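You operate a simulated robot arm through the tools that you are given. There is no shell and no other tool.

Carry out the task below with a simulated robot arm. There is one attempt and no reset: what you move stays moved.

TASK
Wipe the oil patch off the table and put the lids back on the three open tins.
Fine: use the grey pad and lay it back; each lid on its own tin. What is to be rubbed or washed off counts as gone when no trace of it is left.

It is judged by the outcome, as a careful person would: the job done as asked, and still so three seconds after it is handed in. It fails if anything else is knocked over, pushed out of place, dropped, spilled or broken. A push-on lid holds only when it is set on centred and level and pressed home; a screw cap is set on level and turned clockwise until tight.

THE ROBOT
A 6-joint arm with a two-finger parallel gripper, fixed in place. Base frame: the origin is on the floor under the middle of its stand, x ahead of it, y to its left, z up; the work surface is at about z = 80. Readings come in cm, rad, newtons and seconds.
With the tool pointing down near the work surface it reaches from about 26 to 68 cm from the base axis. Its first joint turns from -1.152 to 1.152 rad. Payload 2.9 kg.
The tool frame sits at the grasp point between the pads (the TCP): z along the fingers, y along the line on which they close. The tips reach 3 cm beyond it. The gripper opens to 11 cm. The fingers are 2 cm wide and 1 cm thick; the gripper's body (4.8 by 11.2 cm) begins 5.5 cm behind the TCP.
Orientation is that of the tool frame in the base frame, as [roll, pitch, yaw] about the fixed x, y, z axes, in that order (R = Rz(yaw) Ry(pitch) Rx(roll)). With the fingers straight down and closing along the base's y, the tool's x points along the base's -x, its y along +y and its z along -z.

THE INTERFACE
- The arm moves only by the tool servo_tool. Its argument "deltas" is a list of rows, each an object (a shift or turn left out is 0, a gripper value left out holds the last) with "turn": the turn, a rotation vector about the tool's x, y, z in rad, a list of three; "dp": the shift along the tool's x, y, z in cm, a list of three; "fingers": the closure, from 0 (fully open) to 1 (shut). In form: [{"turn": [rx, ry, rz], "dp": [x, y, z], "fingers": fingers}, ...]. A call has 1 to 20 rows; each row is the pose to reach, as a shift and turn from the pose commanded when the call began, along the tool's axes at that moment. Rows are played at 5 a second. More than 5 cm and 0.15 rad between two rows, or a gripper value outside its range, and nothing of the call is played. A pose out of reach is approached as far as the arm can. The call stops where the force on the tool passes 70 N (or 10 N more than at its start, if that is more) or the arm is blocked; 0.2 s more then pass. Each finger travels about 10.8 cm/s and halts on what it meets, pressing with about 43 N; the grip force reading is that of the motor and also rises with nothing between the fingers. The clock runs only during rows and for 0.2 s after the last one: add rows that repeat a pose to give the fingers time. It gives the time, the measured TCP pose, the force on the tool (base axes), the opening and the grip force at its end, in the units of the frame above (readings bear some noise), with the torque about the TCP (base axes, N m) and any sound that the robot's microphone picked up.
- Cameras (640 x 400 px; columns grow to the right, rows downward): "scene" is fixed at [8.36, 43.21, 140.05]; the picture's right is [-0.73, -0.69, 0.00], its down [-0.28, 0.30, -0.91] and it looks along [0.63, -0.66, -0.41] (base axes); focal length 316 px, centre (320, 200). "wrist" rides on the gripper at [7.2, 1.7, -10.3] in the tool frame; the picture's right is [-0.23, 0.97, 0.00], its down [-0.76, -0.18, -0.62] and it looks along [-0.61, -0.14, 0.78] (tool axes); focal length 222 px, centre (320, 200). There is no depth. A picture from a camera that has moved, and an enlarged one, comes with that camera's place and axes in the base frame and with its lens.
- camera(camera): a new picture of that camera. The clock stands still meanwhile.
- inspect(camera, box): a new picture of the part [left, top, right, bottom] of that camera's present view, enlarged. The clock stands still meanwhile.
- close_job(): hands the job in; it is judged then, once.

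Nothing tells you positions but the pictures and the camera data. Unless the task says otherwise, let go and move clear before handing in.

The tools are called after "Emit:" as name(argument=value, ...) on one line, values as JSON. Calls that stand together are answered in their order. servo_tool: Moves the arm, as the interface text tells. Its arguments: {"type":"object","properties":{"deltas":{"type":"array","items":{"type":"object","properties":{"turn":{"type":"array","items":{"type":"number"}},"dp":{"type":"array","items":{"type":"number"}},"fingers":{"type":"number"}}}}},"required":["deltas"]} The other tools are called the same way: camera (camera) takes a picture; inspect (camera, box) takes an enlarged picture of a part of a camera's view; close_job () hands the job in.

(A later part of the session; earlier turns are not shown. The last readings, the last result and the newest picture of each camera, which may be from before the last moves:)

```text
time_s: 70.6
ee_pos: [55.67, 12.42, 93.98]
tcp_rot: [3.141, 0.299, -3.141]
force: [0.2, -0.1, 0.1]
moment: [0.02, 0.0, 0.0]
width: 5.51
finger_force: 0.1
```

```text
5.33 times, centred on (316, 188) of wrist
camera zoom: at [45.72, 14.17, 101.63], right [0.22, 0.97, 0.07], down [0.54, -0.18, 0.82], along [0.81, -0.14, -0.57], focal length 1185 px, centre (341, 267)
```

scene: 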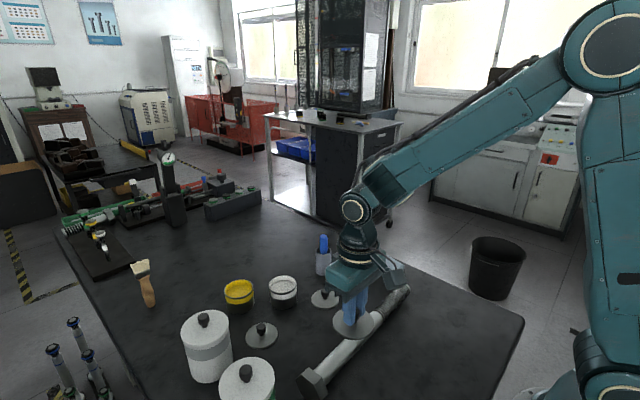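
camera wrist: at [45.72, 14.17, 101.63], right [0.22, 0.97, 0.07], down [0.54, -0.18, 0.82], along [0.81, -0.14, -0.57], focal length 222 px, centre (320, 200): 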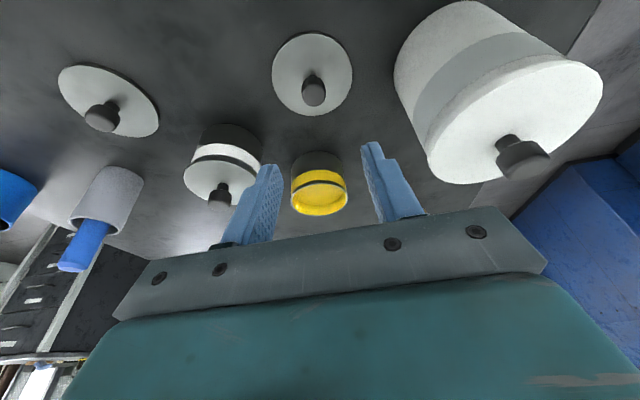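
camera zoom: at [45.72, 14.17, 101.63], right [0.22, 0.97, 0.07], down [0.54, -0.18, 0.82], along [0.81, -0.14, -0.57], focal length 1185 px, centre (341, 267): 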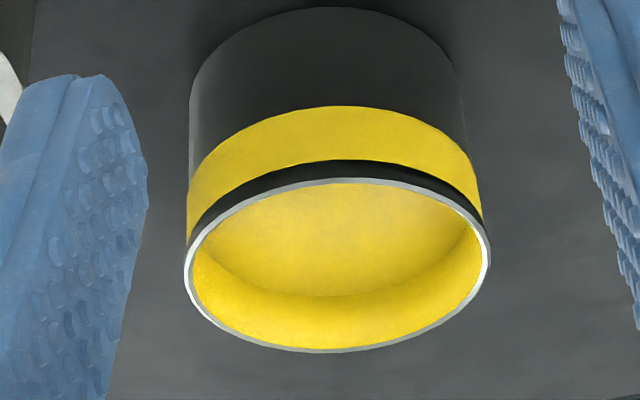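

Lid C's centre is (56.45, 12.47) and the yellow rim's centre (69.0, 9.9) in this view. I'll descend vertically with the tilted fingers around knob C.

Emit:
servo_tool(deltas=[{"dp": [0.9, 0, 3.1]}, {"dp": [1.8, 0, 6.2]}, {"dp": [2.3, 0.02, 8.2]}, {"dp": [2.68, 0.02, 9.38]}, {"dp": [2.68, 0.02, 9.38]}, {"dp": [2.68, 0.02, 9.38]}])

Emit:
inspect(camera="wrist", box=[200, 80, 440, 230])

Emit:
inspect(camera="scene", box=[200, 280, 320, 355])

```text
time_s: 72.0
ee_pos: [55.97, 12.4, 84.17]
tcp_rot: [-3.142, 0.301, 3.141]
force: [0.7, -0.6, -0.4]
moment: [0.02, 0.01, -0.03]
width: 5.49
finger_force: 0.0
```

```text
2.67 times, centred on (320, 155) of wrist
camera zoom: at [45.96, 14.21, 91.81], right [0.22, 0.97, 0.07], down [0.54, -0.18, 0.82], along [0.81, -0.14, -0.57], focal length 592 px, centre (320, 320)
```

zoom: 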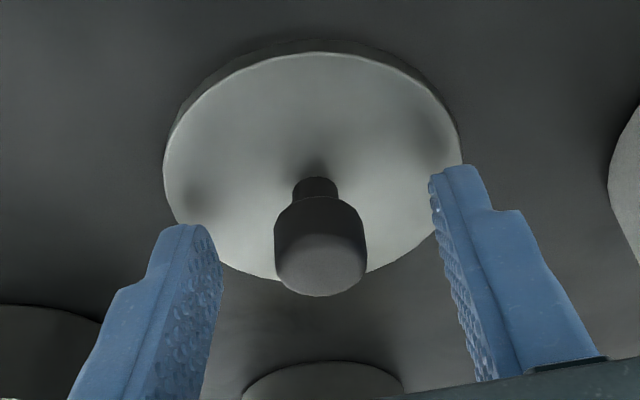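

```text
5.33 times, centred on (260, 318) of scene
camera zoom: at [8.36, 43.21, 140.05], right [-0.73, -0.69, 0.0], down [-0.28, 0.3, -0.91], along [0.63, -0.66, -0.41], focal length 1686 px, centre (640, -427)
```

zoom: 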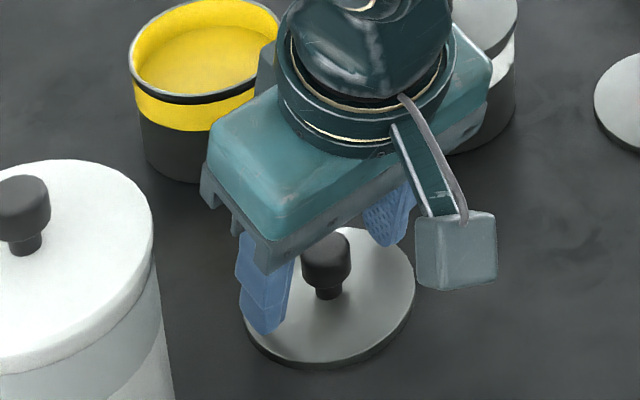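

Fingers straddle knob C. Closing.

Emit:
servo_tool(deltas=[{"dp": [0, 0, 0], "fingers": 0.65}, {"dp": [0, 0, 0], "fingers": 0.78}, {"dp": [0, 0, 0], "fingers": 0.95}, {"dp": [0, 0, 0], "fingers": 0.95}, {"dp": [0, 0, 0], "fingers": 0.95}])

Emit:
inspect(camera="wrist", box=[240, 90, 400, 190])

```text
time_s: 73.2
ee_pos: [56.01, 12.49, 84.06]
tcp_rot: [-3.141, 0.301, 3.141]
force: [1.2, 0.5, -0.2]
moment: [0.01, 0.01, 0.0]
width: 1.86
finger_force: 43.3
```

```text
4.00 times, centred on (320, 140) of wrist
camera zoom: at [45.96, 14.21, 91.82], right [0.22, 0.97, 0.07], down [0.54, -0.18, 0.82], along [0.81, -0.14, -0.57], focal length 888 px, centre (320, 440)
```

zoom: 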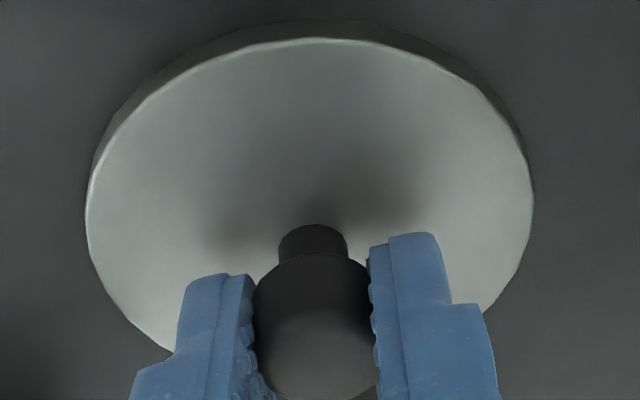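

Knob C is gripped (1.86 cm), lid centre 0.56 cm outward of the TCP as planned. I'll lift 8 cm and carry it over the yellow tin.

Emit:
servo_tool(deltas=[{"dp": [-0.3, 0, -0.96]}, {"dp": [-1.18, 0, -3.82]}, {"dp": [-2.36, 0, -7.64]}, {"dp": [-5.36, -0.65, -6.71]}, {"dp": [-8.36, -1.3, -5.79]}, {"dp": [-11.36, -1.96, -4.86]}, {"dp": [-14.36, -2.61, -3.93]}, {"dp": [-14.36, -2.61, -3.93]}, {"dp": [-14.36, -2.61, -3.93]}])

Emit:
inspect(camera="scene", box=[195, 245, 315, 320])

Emit:
camera(camera="wrist")

```text
time_s: 75.2
ee_pos: [68.62, 9.75, 92.18]
tcp_rot: [-3.141, 0.3, -3.141]
force: [0.9, 0.3, 0.6]
moment: [0.0, -0.01, 0.01]
width: 1.82
finger_force: 42.6
```

```text
5.33 times, centred on (255, 282) of scene
camera zoom: at [8.36, 43.21, 140.05], right [-0.73, -0.69, 0.0], down [-0.28, 0.3, -0.91], along [0.63, -0.66, -0.41], focal length 1686 px, centre (667, -240)
```

zoom: 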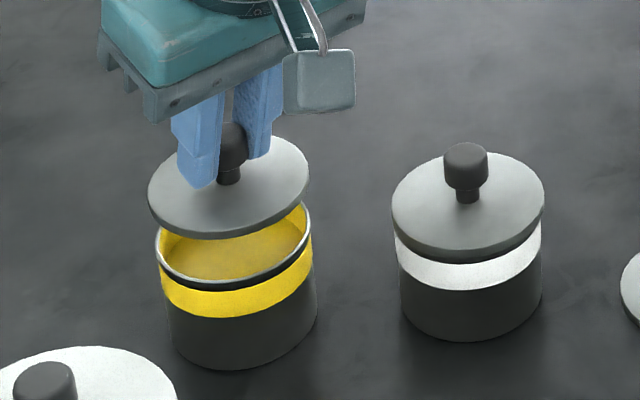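

```text
taken
camera wrist: at [58.56, 11.53, 99.88], right [0.22, 0.97, 0.07], down [0.54, -0.18, 0.82], along [0.81, -0.14, -0.57], focal length 222 px, centre (320, 200)
```

wrist: 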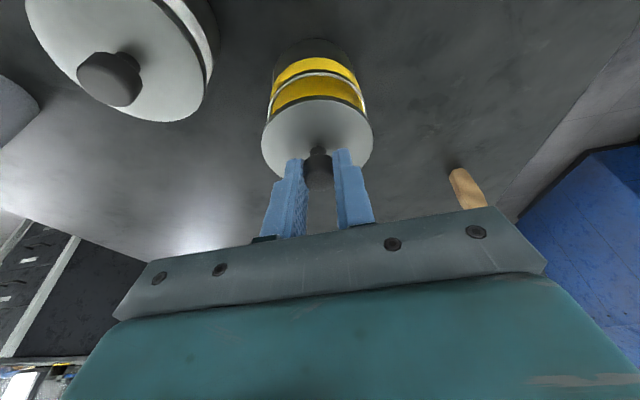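

Emit:
inspect(camera="scene", box=[213, 265, 263, 297])

Emit:
inspect(camera="wrist", box=[256, 40, 376, 115])

```text
12.50 times, centred on (238, 281) of scene
camera zoom: at [8.36, 43.21, 140.05], right [-0.73, -0.69, 0.0], down [-0.28, 0.3, -0.91], along [0.63, -0.66, -0.41], focal length 3952 px, centre (1345, -812)
```

zoom: 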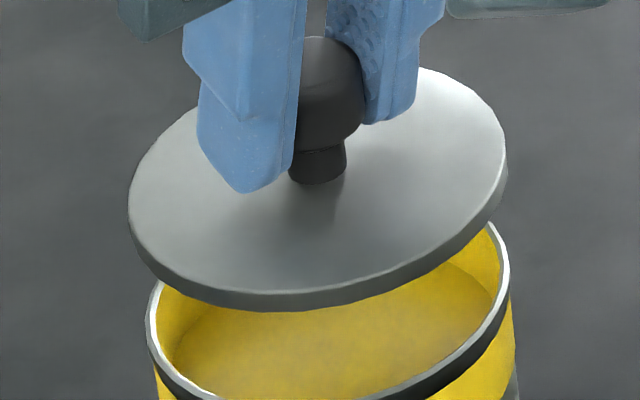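

```text
5.33 times, centred on (316, 78) of wrist
camera zoom: at [58.56, 11.53, 99.88], right [0.22, 0.97, 0.07], down [0.54, -0.18, 0.82], along [0.81, -0.14, -0.57], focal length 1185 px, centre (341, 853)
```

zoom: 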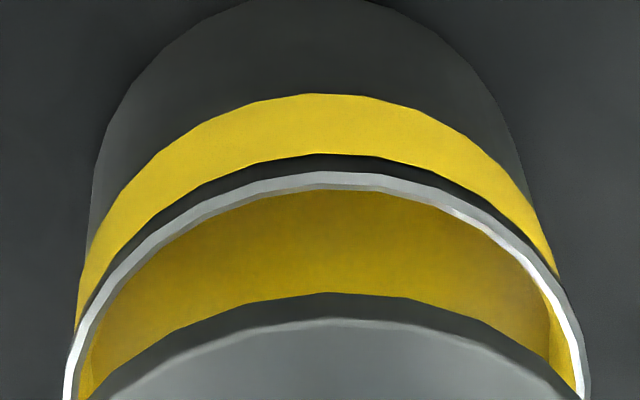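

Emit:
inspect(camera="scene", box=[210, 275, 270, 313])

Emit:
inspect(camera="scene", box=[255, 262, 315, 300])

```text
10.53 times, centred on (240, 294) of scene
camera zoom: at [8.36, 43.21, 140.05], right [-0.73, -0.69, 0.0], down [-0.28, 0.3, -0.91], along [0.63, -0.66, -0.41], focal length 3328 px, centre (1162, -790)
```

zoom: 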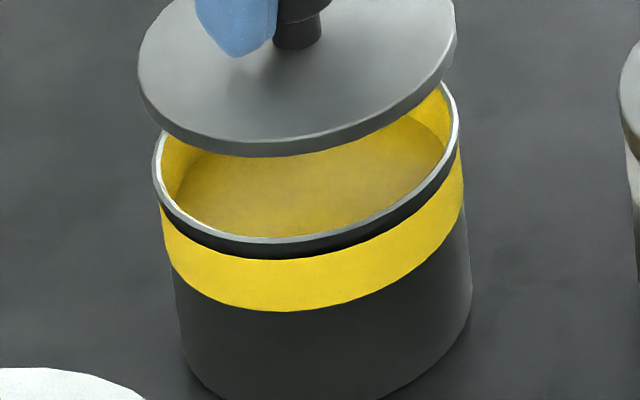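

```text
10.53 times, centred on (285, 281) of scene
camera zoom: at [8.36, 43.21, 140.05], right [-0.73, -0.69, 0.0], down [-0.28, 0.3, -0.91], along [0.63, -0.66, -0.41], focal length 3328 px, centre (688, -653)
```

zoom: 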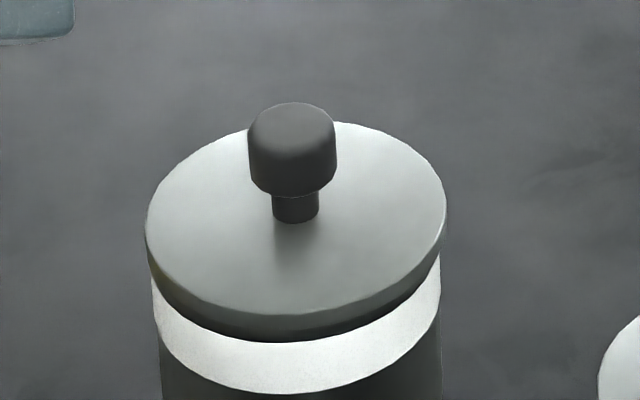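

Both views suggest the lid sits about 0.2 cm too far out and right of the yellow tin's centre. I'll correct by (−0.18, +0.18) and lower to about 0.6 cm above the rim to re-check.

Emit:
servo_tool(deltas=[{"dp": [0.17, 0.18, -0.05]}, {"dp": [0.41, 0.18, 0.71]}, {"dp": [0.67, 0.18, 1.57]}, {"dp": [0.67, 0.18, 1.57]}, {"dp": [0.67, 0.18, 1.57]}])

Emit:
inspect(camera="scene", box=[210, 270, 270, 308])

Emit:
inspect(camera="wrist", box=[256, 60, 376, 135])

```text
time_s: 76.4
ee_pos: [68.34, 10.03, 90.43]
tcp_rot: [3.141, 0.3, -3.141]
force: [-0.7, -0.3, -0.5]
moment: [0.0, -0.01, -0.03]
width: 1.84
finger_force: 43.0
```

```text
10.53 times, centred on (240, 289) of scene
camera zoom: at [8.36, 43.21, 140.05], right [-0.73, -0.69, 0.0], down [-0.28, 0.3, -0.91], along [0.63, -0.66, -0.41], focal length 3328 px, centre (1162, -737)
```

zoom: 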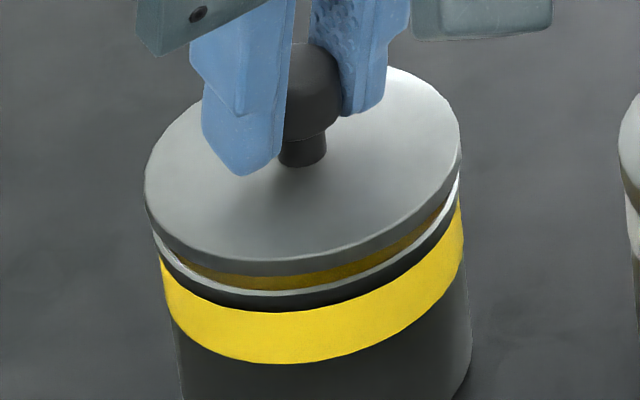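

```text
5.33 times, centred on (316, 98) of wrist
camera zoom: at [58.33, 11.74, 98.17], right [0.22, 0.97, 0.07], down [0.54, -0.18, 0.82], along [0.81, -0.14, -0.57], focal length 1185 px, centre (341, 747)
```

zoom: 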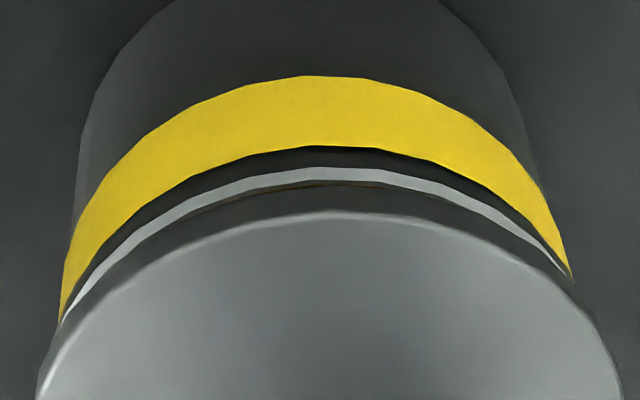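

The lid now lines up with the rim within a millimetre in both views. Lowering to contact.

Emit:
servo_tool(deltas=[{"dp": [0.09, 0, 0.29]}, {"dp": [0.148, 0, 0.478]}, {"dp": [0.177, 0, 0.573]}, {"dp": [0.207, 0, 0.669]}, {"dp": [0.207, 0, 0.669]}])

Emit:
inspect(camera="scene", box=[210, 270, 270, 308])

```text
time_s: 77.6
ee_pos: [68.23, 10.0, 89.57]
tcp_rot: [3.141, 0.3, -3.141]
force: [-0.7, 0.6, -0.1]
moment: [-0.02, 0.03, -0.02]
width: 1.89
finger_force: 43.3
```

```text
10.53 times, centred on (240, 289) of scene
camera zoom: at [8.36, 43.21, 140.05], right [-0.73, -0.69, 0.0], down [-0.28, 0.3, -0.91], along [0.63, -0.66, -0.41], focal length 3328 px, centre (1162, -737)
```

zoom: 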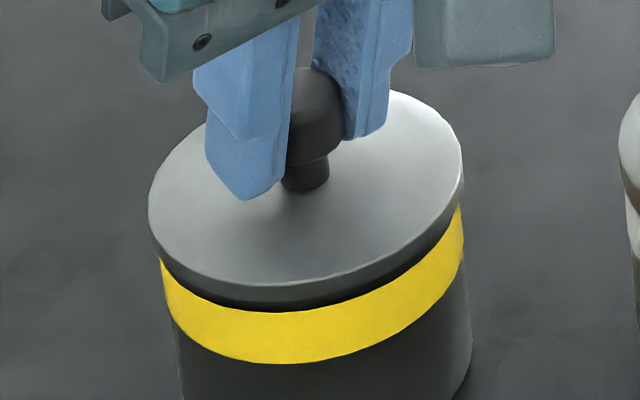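

Emit:
servo_tool(deltas=[{"dp": [0.03, 0, 0.096]}, {"dp": [0.06, 0, 0.191]}, {"dp": [0.06, 0, 0.191]}])

```text
time_s: 78.4
ee_pos: [68.42, 10.03, 89.71]
tcp_rot: [3.14, 0.303, -3.14]
force: [-3.2, -1.3, 10.1]
moment: [-0.01, 0.15, -0.02]
width: 1.85
finger_force: 43.1
```

Contact at 10 N. Pressing progressively while easing the sideways component.

Emit:
servo_tool(deltas=[{"dp": [0.05, 0, 0.088]}, {"dp": [0.107, 0, 0.176]}, {"dp": [0.16, 0, 0.264]}, {"dp": [0.214, 0, 0.3525]}, {"dp": [0.214, 0, 0.3525]}])

```text
time_s: 79.6
ee_pos: [68.4, 10.1, 89.62]
tcp_rot: [3.139, 0.309, 3.141]
force: [-1.4, -1.2, 29.1]
moment: [0.0, -0.15, 0.01]
width: 1.83
finger_force: 43.3
```

Emit:
servo_tool(deltas=[{"dp": [0.05, 0, 0.09]}, {"dp": [0.097, 0, 0.18]}, {"dp": [0.146, 0, 0.27]}, {"dp": [0.195, 0, 0.358]}, {"dp": [0.195, 0, 0.358]}])

Emit:
inspect(camera="scene", box=[210, 270, 270, 308])

```text
time_s: 80.8
ee_pos: [68.38, 9.97, 89.62]
tcp_rot: [3.139, 0.316, 3.139]
force: [-6.9, -0.2, 39.4]
moment: [0.0, -0.1, -0.03]
width: 1.84
finger_force: 42.8
```

```text
10.53 times, centred on (240, 289) of scene
camera zoom: at [8.26, 43.19, 140.06], right [-0.73, -0.69, 0.0], down [-0.28, 0.3, -0.91], along [0.63, -0.66, -0.41], focal length 3328 px, centre (1162, -737)
```

zoom: 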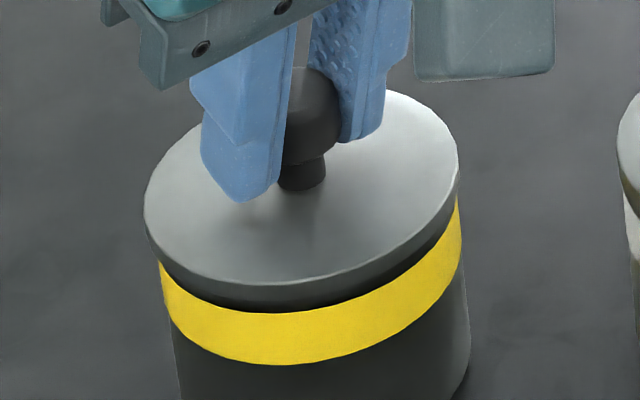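

Emit:
servo_tool(deltas=[{"dp": [0.055, 0, 0.08]}, {"dp": [0.11, 0, 0.16]}, {"dp": [0.165, 0, 0.24]}, {"dp": [0.165, 0, 0.24]}])

```text
time_s: 81.8
ee_pos: [68.51, 10.19, 89.48]
tcp_rot: [3.137, 0.318, 3.14]
force: [-1.7, -2.7, 43.0]
moment: [-0.04, -0.26, -0.03]
width: 1.85
finger_force: 43.6
```

43 N reached. I'll relax the press back to near zero and then release, as with the white tin.

Emit:
servo_tool(deltas=[{"dp": [-0.17, 0, -0.29]}, {"dp": [-0.34, 0, -0.57]}, {"dp": [-0.54, 0, -0.88]}, {"dp": [-0.54, 0, -0.88]}, {"dp": [-0.54, 0, -0.88]}])

Emit:
inspect(camera="scene", box=[210, 270, 270, 308])

```text
time_s: 83.0
ee_pos: [68.38, 9.97, 89.53]
tcp_rot: [-3.141, 0.3, -3.142]
force: [3.2, 1.1, 13.6]
moment: [-0.01, -0.63, 0.08]
width: 1.83
finger_force: 43.4
```

```text
10.53 times, centred on (240, 289) of scene
camera zoom: at [8.34, 43.21, 140.05], right [-0.73, -0.69, 0.0], down [-0.28, 0.3, -0.91], along [0.63, -0.66, -0.41], focal length 3328 px, centre (1162, -737)
```

zoom: 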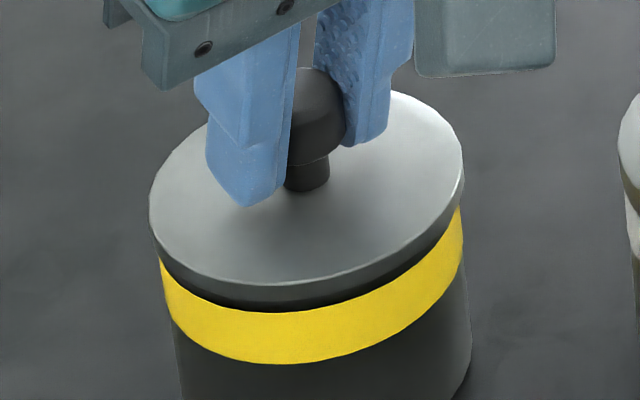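

Emit:
servo_tool(deltas=[{"dp": [-0.03, 0, -0.1]}, {"dp": [-0.03, 0, -0.1]}, {"dp": [-0.03, 0, -0.1], "fingers": 0.78}, {"dp": [-0.03, 0, -0.1], "fingers": 0.6}, {"dp": [-0.03, 0, -0.1], "fingers": 0.6}, {"dp": [-0.03, 0, -0.1], "fingers": 0.6}])

Emit:
inspect(camera="scene", box=[210, 270, 270, 308])

```text
time_s: 84.4
ee_pos: [68.38, 10.09, 89.58]
tcp_rot: [3.141, 0.298, 3.14]
force: [0.6, 0.2, -0.1]
moment: [0.05, 0.03, -0.01]
width: 4.4
finger_force: 0.0
heard: snap
```

```text
10.53 times, centred on (240, 289) of scene
camera zoom: at [8.36, 43.21, 140.05], right [-0.73, -0.69, 0.0], down [-0.28, 0.3, -0.91], along [0.63, -0.66, -0.41], focal length 3328 px, centre (1162, -737)
```

zoom: 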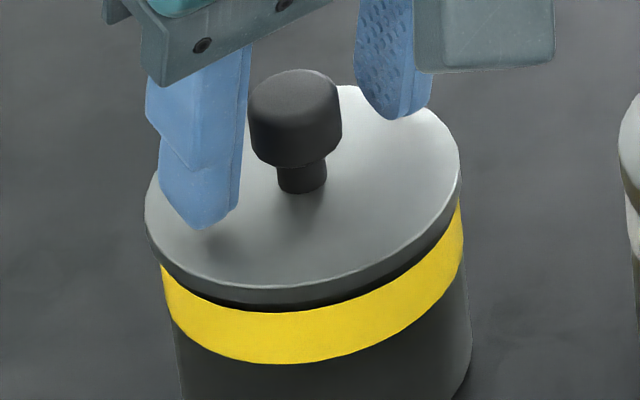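

A snap on release: the yellow lid is seated. I'll rise straight up and check it.

Emit:
servo_tool(deltas=[{"dp": [-0.3, 0, -0.96]}, {"dp": [-0.9, 0, -2.87]}, {"dp": [-2.07, 0, -6.69]}, {"dp": [-3.25, 0, -10.5]}, {"dp": [-3.25, 0, -10.5]}])

Emit:
inspect(camera="scene", box=[205, 255, 335, 336])

Emit:
camera(camera="wrist")

```text
time_s: 85.6
ee_pos: [68.34, 10.0, 100.56]
tcp_rot: [3.141, 0.3, -3.141]
force: [0.8, -0.6, 0.3]
moment: [0.02, -0.01, -0.01]
width: 4.37
finger_force: 0.0
```

```text
4.92 times, centred on (270, 296) of scene
camera zoom: at [8.36, 43.21, 140.05], right [-0.73, -0.69, 0.0], down [-0.28, 0.3, -0.91], along [0.63, -0.66, -0.41], focal length 1557 px, centre (566, -270)
```

zoom: 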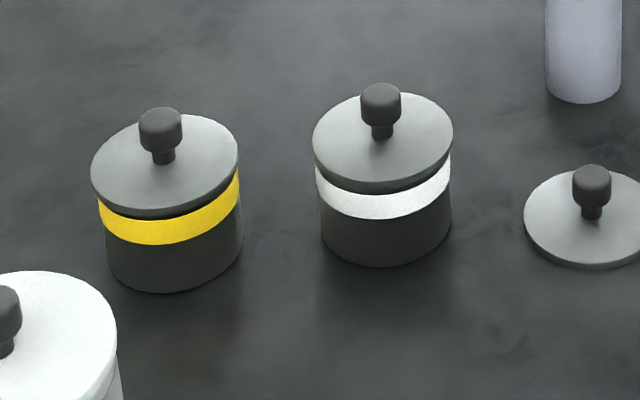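

```text
taken
camera wrist: at [58.35, 11.77, 108.34], right [0.22, 0.97, 0.07], down [0.54, -0.18, 0.82], along [0.81, -0.14, -0.57], focal length 222 px, centre (320, 200)
```

wrist: 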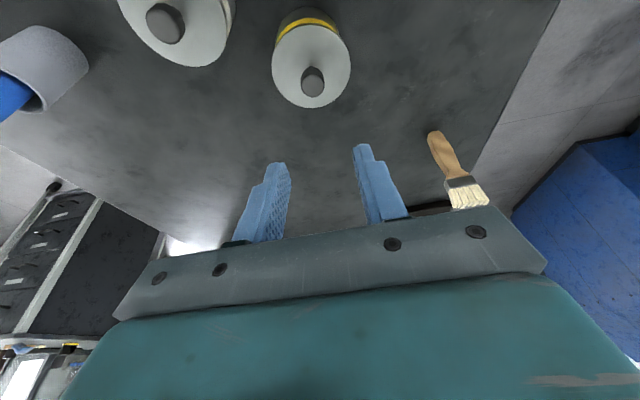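

Both lids sit level and centred. Now lid A for the blue tin (58.9, −31.0), which is within upright reach. I'll straighten the tool and move above lid A.

Emit:
servo_tool(deltas=[{"dp": [2.5, -2.85, -0.15], "turn": [0, 0.05, 0], "fingers": 0.5}, {"dp": [5.0, -5.7, -0.3], "turn": [0, 0.1, 0]}, {"dp": [7.4, -8.5, -0.45], "turn": [0, 0.15, 0]}, {"dp": [9.9, -11.3, -0.6], "turn": [0, 0.2, 0]}, {"dp": [12.3, -14.2, -0.75], "turn": [0, 0.25, 0]}, {"dp": [14.79, -17, -0.91], "turn": [0, 0.3, 0]}, {"dp": [14.79, -17, -0.91], "turn": [0, 0.3, 0]}, {"dp": [14.79, -17, -0.91], "turn": [0, 0.3, 0]}])

Emit:
camera(camera="wrist")

Emit:
inspect(camera="wrist", box=[250, 50, 410, 150])

```text
time_s: 87.4
ee_pos: [54.0, -7.0, 97.07]
tcp_rot: [3.14, 0.0, -3.141]
force: [-0.9, -0.5, 0.6]
moment: [0.04, 0.01, -0.01]
width: 5.5
finger_force: 0.0
```

```text
taken
camera wrist: at [46.71, -5.29, 107.4], right [0.23, 0.97, 0.0], down [0.76, -0.18, 0.62], along [0.61, -0.14, -0.78], focal length 222 px, centre (320, 200)
```

wrist: 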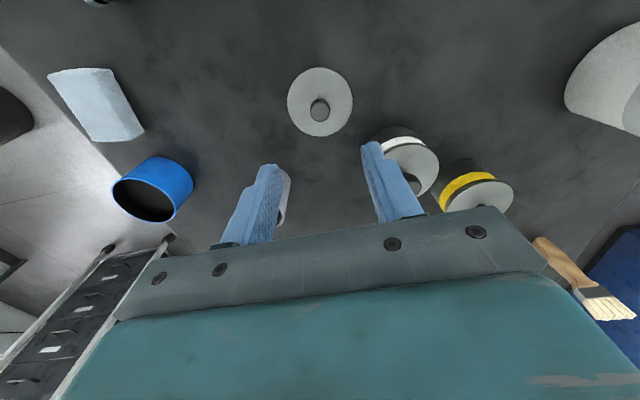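

```text
4.00 times, centred on (330, 100) of wrist
camera zoom: at [46.71, -5.29, 107.4], right [0.23, 0.97, 0.0], down [0.76, -0.18, 0.62], along [0.61, -0.14, -0.78], focal length 888 px, centre (280, 600)
```

zoom: 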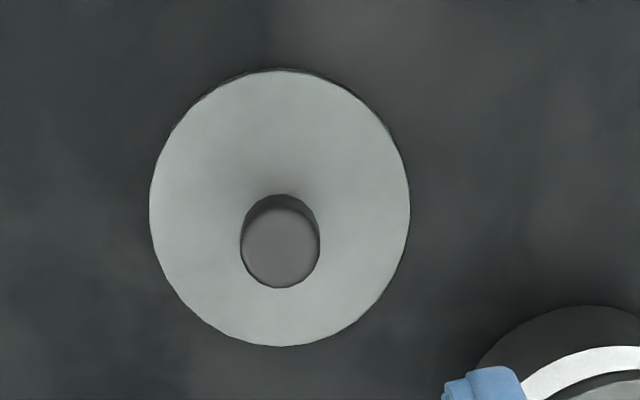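

Lid A's centre is (54.0, −6.97), practically under the gripper. Descending and gripping its knob.

Emit:
servo_tool(deltas=[{"dp": [-0.1, 0, 4]}, {"dp": [-0.1, 0, 8]}, {"dp": [-0.1, 0, 11]}, {"dp": [-0.1, 0, 12.5]}, {"dp": [-0.1, 0, 12.95]}, {"dp": [-0.1, 0, 12.95]}, {"dp": [-0.1, 0, 12.95]}])

Emit:
inspect(camera="wrist", box=[200, 80, 440, 230])

```text
time_s: 89.0
ee_pos: [54.11, -7.03, 84.16]
tcp_rot: [3.141, 0.001, 3.141]
force: [-0.9, 0.4, 0.5]
moment: [-0.02, -0.01, 0.04]
width: 5.47
finger_force: 0.0
```

```text
2.67 times, centred on (320, 155) of wrist
camera zoom: at [46.8, -5.28, 94.39], right [0.23, 0.97, 0.0], down [0.76, -0.18, 0.62], along [0.61, -0.14, -0.78], focal length 592 px, centre (320, 320)
```

zoom: 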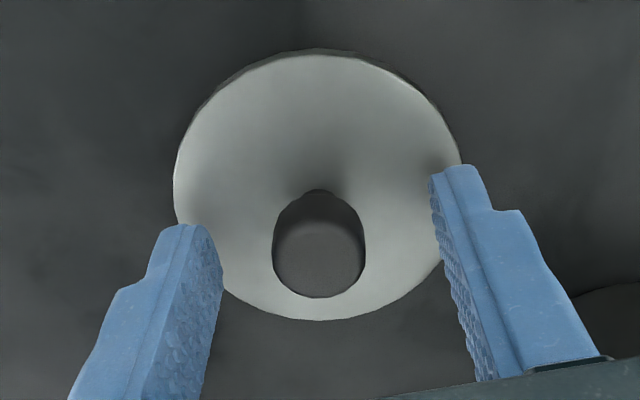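

Emit:
servo_tool(deltas=[{"dp": [0, 0, 0], "fingers": 0.65}, {"dp": [0, 0, 0], "fingers": 0.78}, {"dp": [0, 0, 0], "fingers": 0.95}, {"dp": [0, 0, 0], "fingers": 0.95}, {"dp": [0, 0, 0], "fingers": 0.95}])

Emit:
servo_tool(deltas=[{"dp": [0, 0, -0.5]}, {"dp": [0, 0, -2]}, {"dp": [0, 0, -6]}, {"dp": [0, 0, -10.5]}, {"dp": [0, 0, -15]}, {"dp": [0, 0, -15]}])

Emit:
inspect(camera="wrist", box=[240, 90, 400, 190])

Emit:
camera(camera="scene")

```text
time_s: 90.2
ee_pos: [54.06, -7.05, 84.04]
tcp_rot: [3.14, 0.0, -3.14]
force: [-0.3, 0.3, 1.1]
moment: [0.03, -0.01, 0.03]
width: 1.82
finger_force: 42.8
```

```text
time_s: 91.6
ee_pos: [54.09, -6.97, 99.14]
tcp_rot: [3.141, 0.0, 3.141]
force: [0.4, 0.4, -1.6]
moment: [0.01, 0.0, -0.04]
width: 1.83
finger_force: 42.7
```

```text
4.00 times, centred on (320, 140) of wrist
camera zoom: at [46.89, -5.22, 109.52], right [0.23, 0.97, 0.0], down [0.76, -0.18, 0.62], along [0.61, -0.14, -0.78], focal length 888 px, centre (320, 440)
```

zoom: 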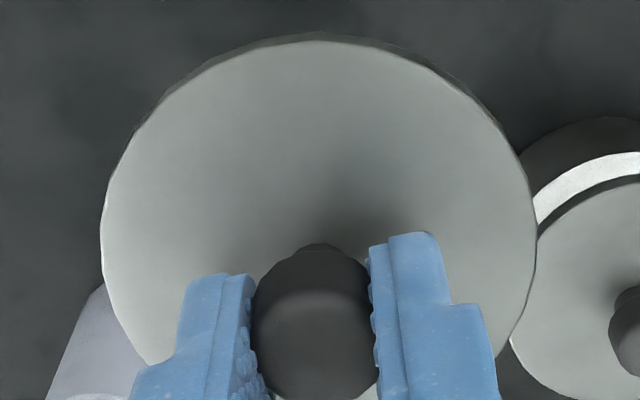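

```text
taken
```

scene: 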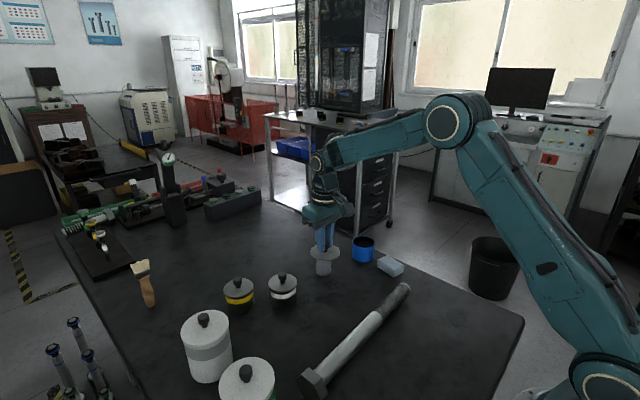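

Lid A is held, centred on the gripper axis. I'll carry it to a spot left of the blue tin where the wrist camera can see the rim clearly.

Emit:
servo_tool(deltas=[{"dp": [-0.8, -4, -1.5]}, {"dp": [-1.6, -8, -2]}, {"dp": [-2.4, -12, -2]}, {"dp": [-2.4, -12, -2]}, {"dp": [-2.4, -12, -2]}])

Emit:
camera(camera="wrist")

Emit:
inspect(camera="wrist", box=[160, 110, 288, 190])

```text
time_s: 92.8
ee_pos: [56.71, -19.08, 101.21]
tcp_rot: [-3.14, 0.002, 3.14]
force: [-0.5, 0.1, 0.1]
moment: [-0.01, -0.02, 0.02]
width: 1.83
finger_force: 43.0
```

```text
taken
camera wrist: at [49.36, -17.37, 111.49], right [0.23, 0.97, 0.0], down [0.76, -0.18, 0.62], along [0.61, -0.14, -0.78], focal length 222 px, centre (320, 200)
```

wrist: 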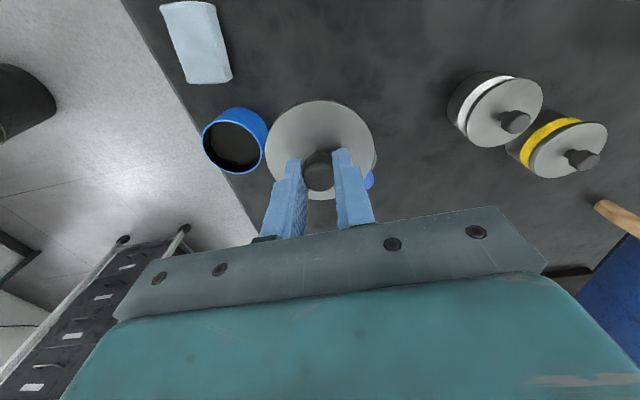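

```text
5.00 times, centred on (224, 150) of wrist
camera zoom: at [49.36, -17.37, 111.49], right [0.23, 0.97, 0.0], down [0.76, -0.18, 0.62], along [0.61, -0.14, -0.78], focal length 1111 px, centre (800, 450)
```

zoom: 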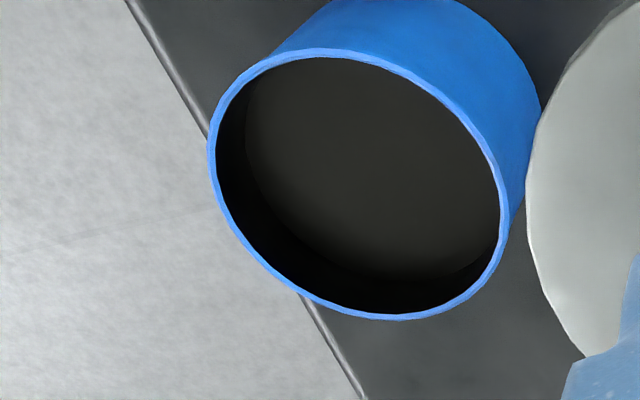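

The blue rim centre is (58.96, −30.99) at about z = 85.7. I'll move the lid over it and hover 2.3 cm above the rim.

Emit:
servo_tool(deltas=[{"dp": [-0.82, -4, 0]}, {"dp": [-1.64, -8, 0]}, {"dp": [-2.46, -11.9, 0]}, {"dp": [-2.46, -11.9, 4]}, {"dp": [-2.46, -11.9, 7.5]}, {"dp": [-2.46, -11.9, 9.1]}, {"dp": [-2.46, -11.9, 9.1]}, {"dp": [-2.46, -11.9, 9.1]}])

Emit:
inspect(camera="scene", box=[325, 220, 405, 270])

Emit:
inspect(camera="wrist", box=[256, 60, 376, 135])

```text
time_s: 94.6
ee_pos: [58.94, -30.93, 92.01]
tcp_rot: [3.142, 0.001, 3.14]
force: [-0.6, 1.0, 1.3]
moment: [0.02, 0.01, 0.0]
width: 1.84
finger_force: 42.7
```

```text
8.00 times, centred on (365, 245) of scene
camera zoom: at [8.36, 43.21, 140.05], right [-0.73, -0.69, 0.0], down [-0.28, 0.3, -0.91], along [0.63, -0.66, -0.41], focal length 2530 px, centre (-40, -160)
```

zoom: 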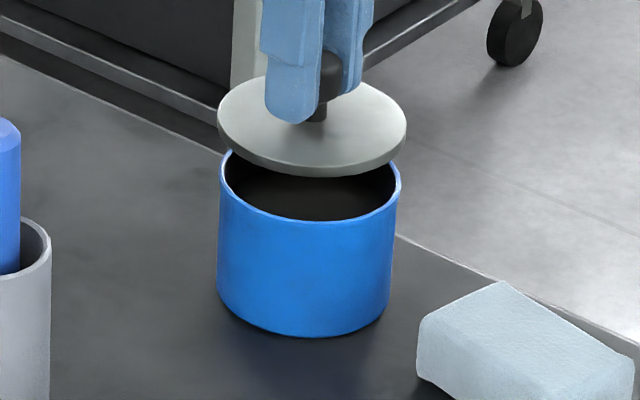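

```text
5.33 times, centred on (316, 98) of wrist
camera zoom: at [51.72, -29.14, 102.31], right [0.23, 0.97, 0.0], down [0.76, -0.18, 0.62], along [0.61, -0.14, -0.78], focal length 1185 px, centre (341, 747)
```

zoom: 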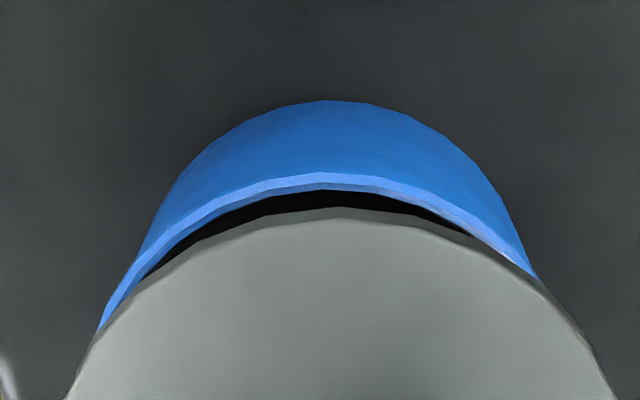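

The lid is about 0.13 cm left of centre. I'll correct and lower to just above the rim.

Emit:
servo_tool(deltas=[{"dp": [-0.07, -0.14, 0]}, {"dp": [-0.07, -0.14, 0.9]}, {"dp": [-0.07, -0.14, 1.7]}, {"dp": [-0.07, -0.14, 1.7]}, {"dp": [-0.07, -0.14, 1.7]}])

Emit:
inspect(camera="scene", box=[333, 230, 393, 268])

Emit:
inspect(camera="wrist", box=[256, 70, 376, 145])

```text
time_s: 95.8
ee_pos: [58.98, -30.93, 90.22]
tcp_rot: [-3.14, -0.001, 3.141]
force: [0.4, -1.0, -0.2]
moment: [-0.03, 0.0, 0.02]
width: 1.85
finger_force: 42.8
```

```text
10.53 times, centred on (363, 249) of scene
camera zoom: at [8.36, 43.21, 140.05], right [-0.73, -0.69, 0.0], down [-0.28, 0.3, -0.91], along [0.63, -0.66, -0.41], focal length 3328 px, centre (-133, -316)
```

zoom: 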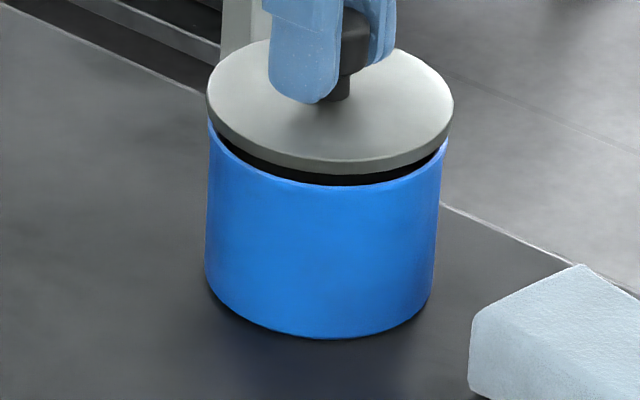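

```text
5.33 times, centred on (316, 108) of wrist
camera zoom: at [51.73, -29.3, 100.62], right [0.23, 0.97, 0.0], down [0.76, -0.18, 0.62], along [0.61, -0.14, -0.78], focal length 1185 px, centre (341, 693)
```

zoom: 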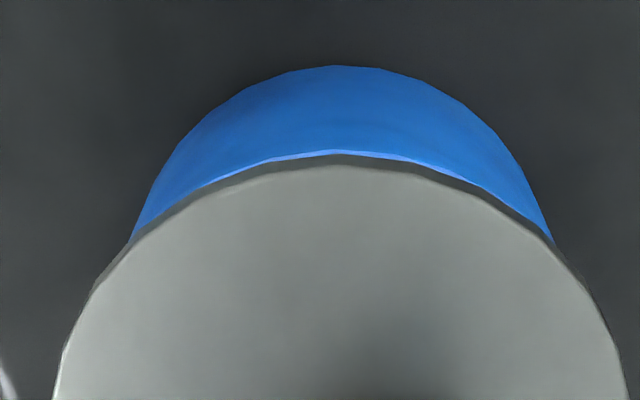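

Well centred in both views now. Lowering to contact.

Emit:
servo_tool(deltas=[{"dp": [0, 0, 0.3]}, {"dp": [0, 0, 0.5]}, {"dp": [0, 0, 0.65]}, {"dp": [0, 0, 0.75]}, {"dp": [0, 0, 0.75]}])

Emit:
inspect(camera="scene", box=[333, 230, 393, 268])

```text
time_s: 97.0
ee_pos: [58.92, -30.87, 89.76]
tcp_rot: [-3.14, 0.001, 3.14]
force: [-1.8, 3.5, 11.9]
moment: [0.02, 0.12, 0.02]
width: 1.84
finger_force: 42.6
heard: snap
```

```text
10.53 times, centred on (363, 249) of scene
camera zoom: at [8.33, 43.23, 140.05], right [-0.73, -0.69, 0.0], down [-0.28, 0.3, -0.91], along [0.63, -0.66, -0.41], focal length 3328 px, centre (-133, -316)
```

zoom: 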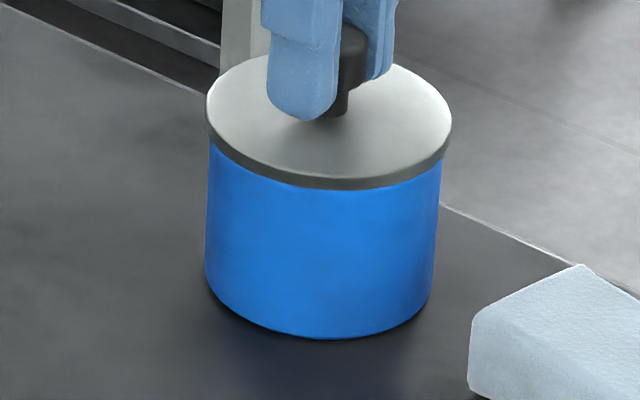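

A snap as the blue lid touched down, level and centred. I'll press a little more for good measure, then relax and release.

Emit:
servo_tool(deltas=[{"dp": [0.02, 0.01, 0.1]}, {"dp": [0.04, 0.02, 0.2]}, {"dp": [0.06, 0.03, 0.3]}, {"dp": [0.06, 0.03, 0.3]}, {"dp": [0.03, 0.02, 0.15]}, {"dp": [0, 0, 0]}, {"dp": [0, 0, -0.1]}, {"dp": [0, 0, -0.1]}])

```text
time_s: 98.8
ee_pos: [59.03, -30.95, 89.65]
tcp_rot: [-3.141, 0.002, 3.141]
force: [6.3, 1.2, 12.8]
moment: [-0.02, -0.31, -0.04]
width: 1.84
finger_force: 43.5
```

Emit:
servo_tool(deltas=[{"dp": [-0.05, 0, -0.06]}, {"dp": [-0.07, 0, -0.12]}, {"dp": [-0.07, 0, -0.12]}])

```text
time_s: 99.6
ee_pos: [58.98, -30.96, 89.56]
tcp_rot: [3.14, -0.001, -3.141]
force: [3.3, 1.0, 2.5]
moment: [0.0, -0.2, 0.0]
width: 1.84
finger_force: 43.1
```

Forces are nearly zero. Releasing and rising.

Emit:
servo_tool(deltas=[{"dp": [0, 0, 0], "fingers": 0.78}, {"dp": [0, 0, 0], "fingers": 0.6}, {"dp": [0, 0, 0], "fingers": 0.6}, {"dp": [0, 0, -1]}, {"dp": [0, 0, -3]}, {"dp": [0, 0, -7]}, {"dp": [0, 0, -11]}, {"dp": [0, 0, -11]}])

Emit:
inspect(camera="scene", box=[300, 215, 440, 303])

Emit:
inspect(camera="wrist", box=[240, 50, 400, 150])

```text
time_s: 101.4
ee_pos: [58.96, -30.76, 100.75]
tcp_rot: [-3.141, 0.0, -3.141]
force: [0.5, 0.0, 0.2]
moment: [-0.02, 0.04, -0.02]
width: 4.41
finger_force: 0.0
```

```text
4.55 times, centred on (370, 259) of scene
camera zoom: at [8.36, 43.21, 140.05], right [-0.73, -0.69, 0.0], down [-0.28, 0.3, -0.91], along [0.63, -0.66, -0.41], focal length 1437 px, centre (93, -68)
```

zoom: 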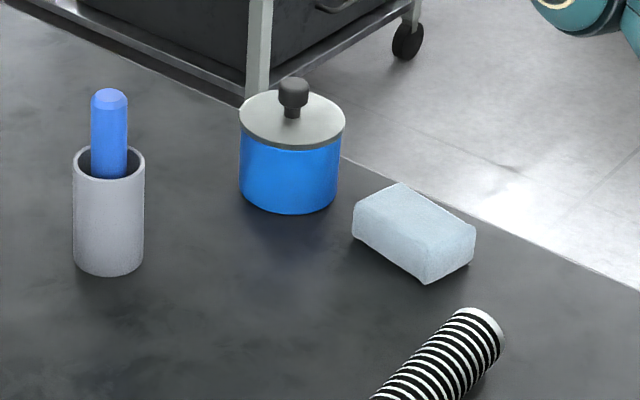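

```text
4.00 times, centred on (320, 100) of wrist
camera zoom: at [51.64, -29.2, 111.08], right [0.23, 0.97, 0.0], down [0.76, -0.18, 0.62], along [0.61, -0.14, -0.78], focal length 888 px, centre (320, 600)
```

zoom: 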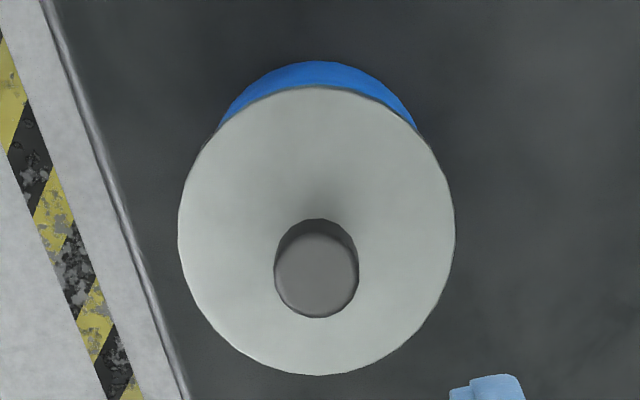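

All three lids are on. I'll retreat to the starting pose and make a final check of tins, pad and the wiped area.

Emit:
servo_tool(deltas=[{"dp": [1, 1, -4]}, {"dp": [3.5, 3.5, -7]}, {"dp": [6, 6, -9.5]}, {"dp": [8.7, 8.7, -11.5]}, {"dp": [11.3, 11.3, -13.6], "fingers": 0}, {"dp": [11.3, 11.3, -13.6]}, {"dp": [11.3, 11.3, -13.6]}])

Emit:
camera(camera="scene")

Emit:
inspect(camera="scene", box=[215, 265, 305, 321])

Emit:
inspect(camera="scene", box=[300, 220, 440, 308])

Emit:
camera(camera="wrist")

Emit:
inspect(camera="wrist", box=[220, 20, 420, 145])

```text
time_s: 103.0
ee_pos: [47.96, -21.07, 114.95]
tcp_rot: [-3.122, -0.028, 3.14]
force: [-0.6, -0.1, -0.4]
moment: [0.01, 0.0, -0.01]
width: 11.0
finger_force: 0.1
out of reach, approached as far as the arm can: row 5, 6
```

```text
taken
```

scene: 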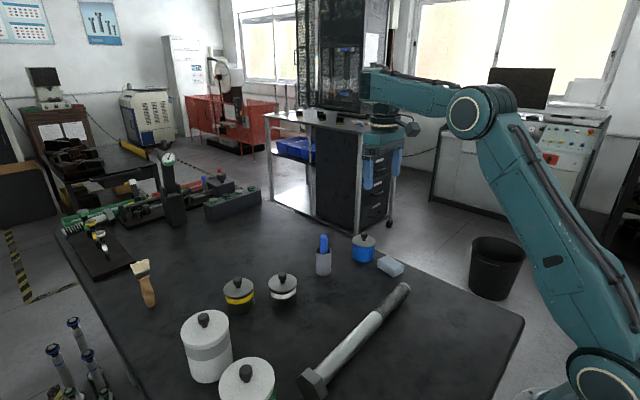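

```text
7.11 times, centred on (260, 293) of scene
camera zoom: at [8.36, 43.21, 140.05], right [-0.73, -0.69, 0.0], down [-0.28, 0.3, -0.91], along [0.63, -0.66, -0.41], focal length 2248 px, centre (747, -461)
```

zoom: 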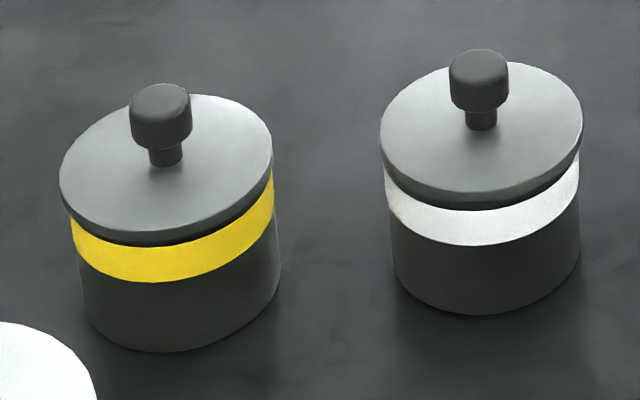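

```text
4.55 times, centred on (370, 264) of scene
camera zoom: at [8.36, 43.21, 140.05], right [-0.73, -0.69, 0.0], down [-0.28, 0.3, -0.91], along [0.63, -0.66, -0.41], focal length 1437 px, centre (93, -91)
```

zoom: 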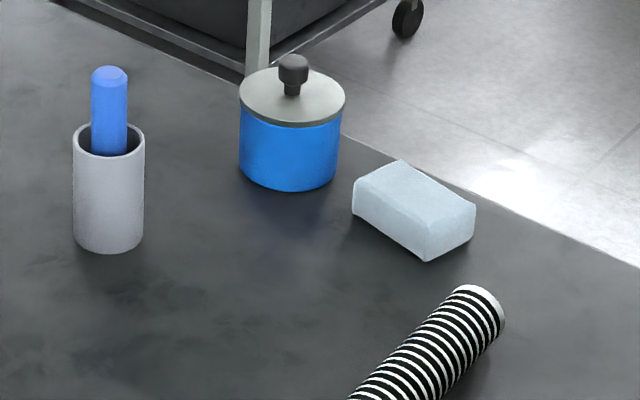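

```text
taken
camera wrist: at [41.01, -19.14, 125.45], right [0.23, 0.97, -0.02], down [0.78, -0.17, 0.6], along [0.58, -0.16, -0.8], focal length 222 px, centre (320, 200)
```

wrist: 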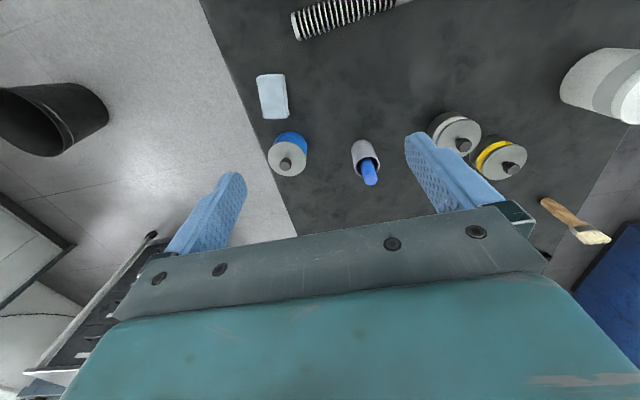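

```text
3.20 times, centred on (320, 82) of wrist
camera zoom: at [41.01, -19.14, 125.45], right [0.23, 0.97, -0.02], down [0.78, -0.17, 0.6], along [0.58, -0.16, -0.8], focal length 711 px, centre (320, 576)
```

zoom: 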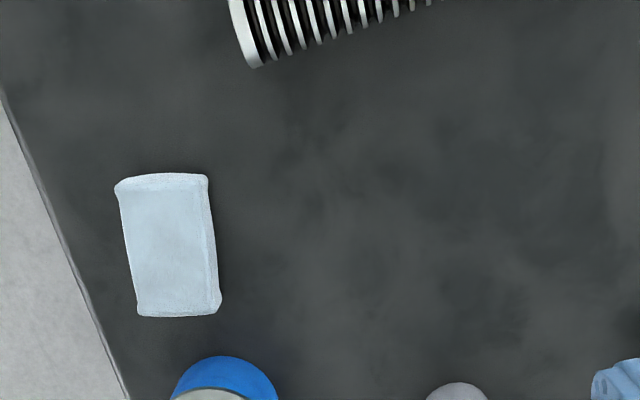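

Everything is in place: pad back where it was, lids level on all three tins. One last close look at the wiped area and each lid before handing in.

Emit:
inspect(camera="wrist", box=[285, 35, 385, 97])

Emit:
inspect(camera="scene", box=[340, 265, 400, 303])

Emit:
inspect(camera="scene", box=[215, 262, 265, 294])

Emit:
inspect(camera="wrist", box=[410, 90, 540, 171])

```text
6.40 times, centred on (335, 66) of wrist
camera zoom: at [41.01, -19.14, 125.45], right [0.23, 0.97, -0.02], down [0.78, -0.17, 0.6], along [0.58, -0.16, -0.8], focal length 1422 px, centre (224, 1058)
```

zoom: 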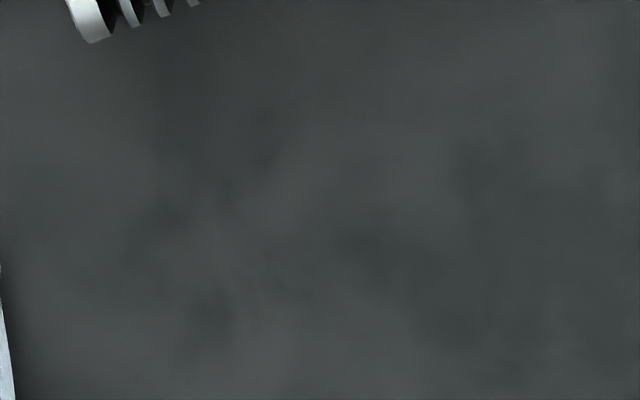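

```text
10.53 times, centred on (370, 284) of scene
camera zoom: at [8.36, 43.21, 140.05], right [-0.73, -0.69, 0.0], down [-0.28, 0.3, -0.91], along [0.63, -0.66, -0.41], focal length 3328 px, centre (-206, -684)
```

zoom: 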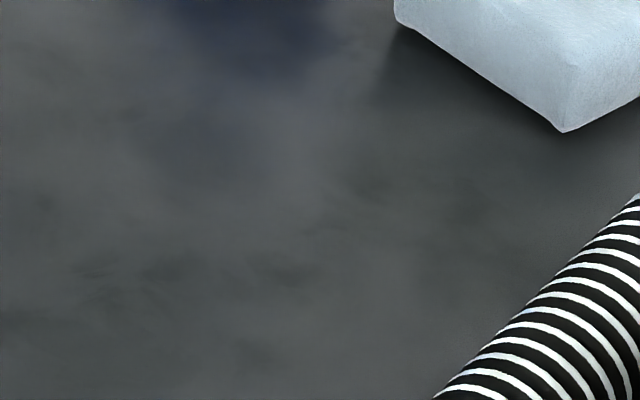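

```text
12.50 times, centred on (240, 278) of scene
camera zoom: at [8.36, 43.21, 140.05], right [-0.73, -0.69, 0.0], down [-0.28, 0.3, -0.91], along [0.63, -0.66, -0.41], focal length 3952 px, centre (1320, -775)
```

zoom: 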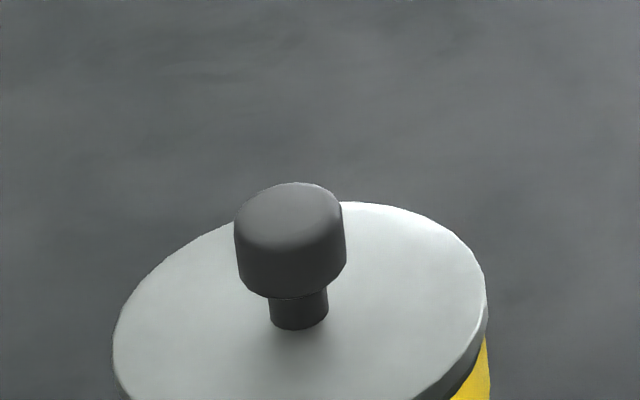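

```text
4.92 times, centred on (475, 130) of wrist
camera zoom: at [41.01, -19.14, 125.45], right [0.23, 0.97, -0.02], down [0.78, -0.17, 0.6], along [0.58, -0.16, -0.8], focal length 1094 px, centre (-443, 542)
```

zoom: 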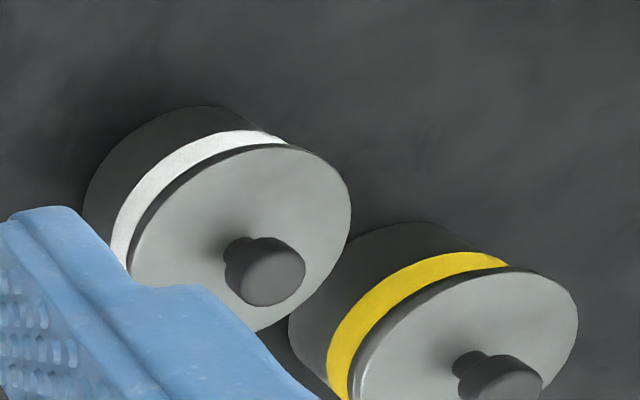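

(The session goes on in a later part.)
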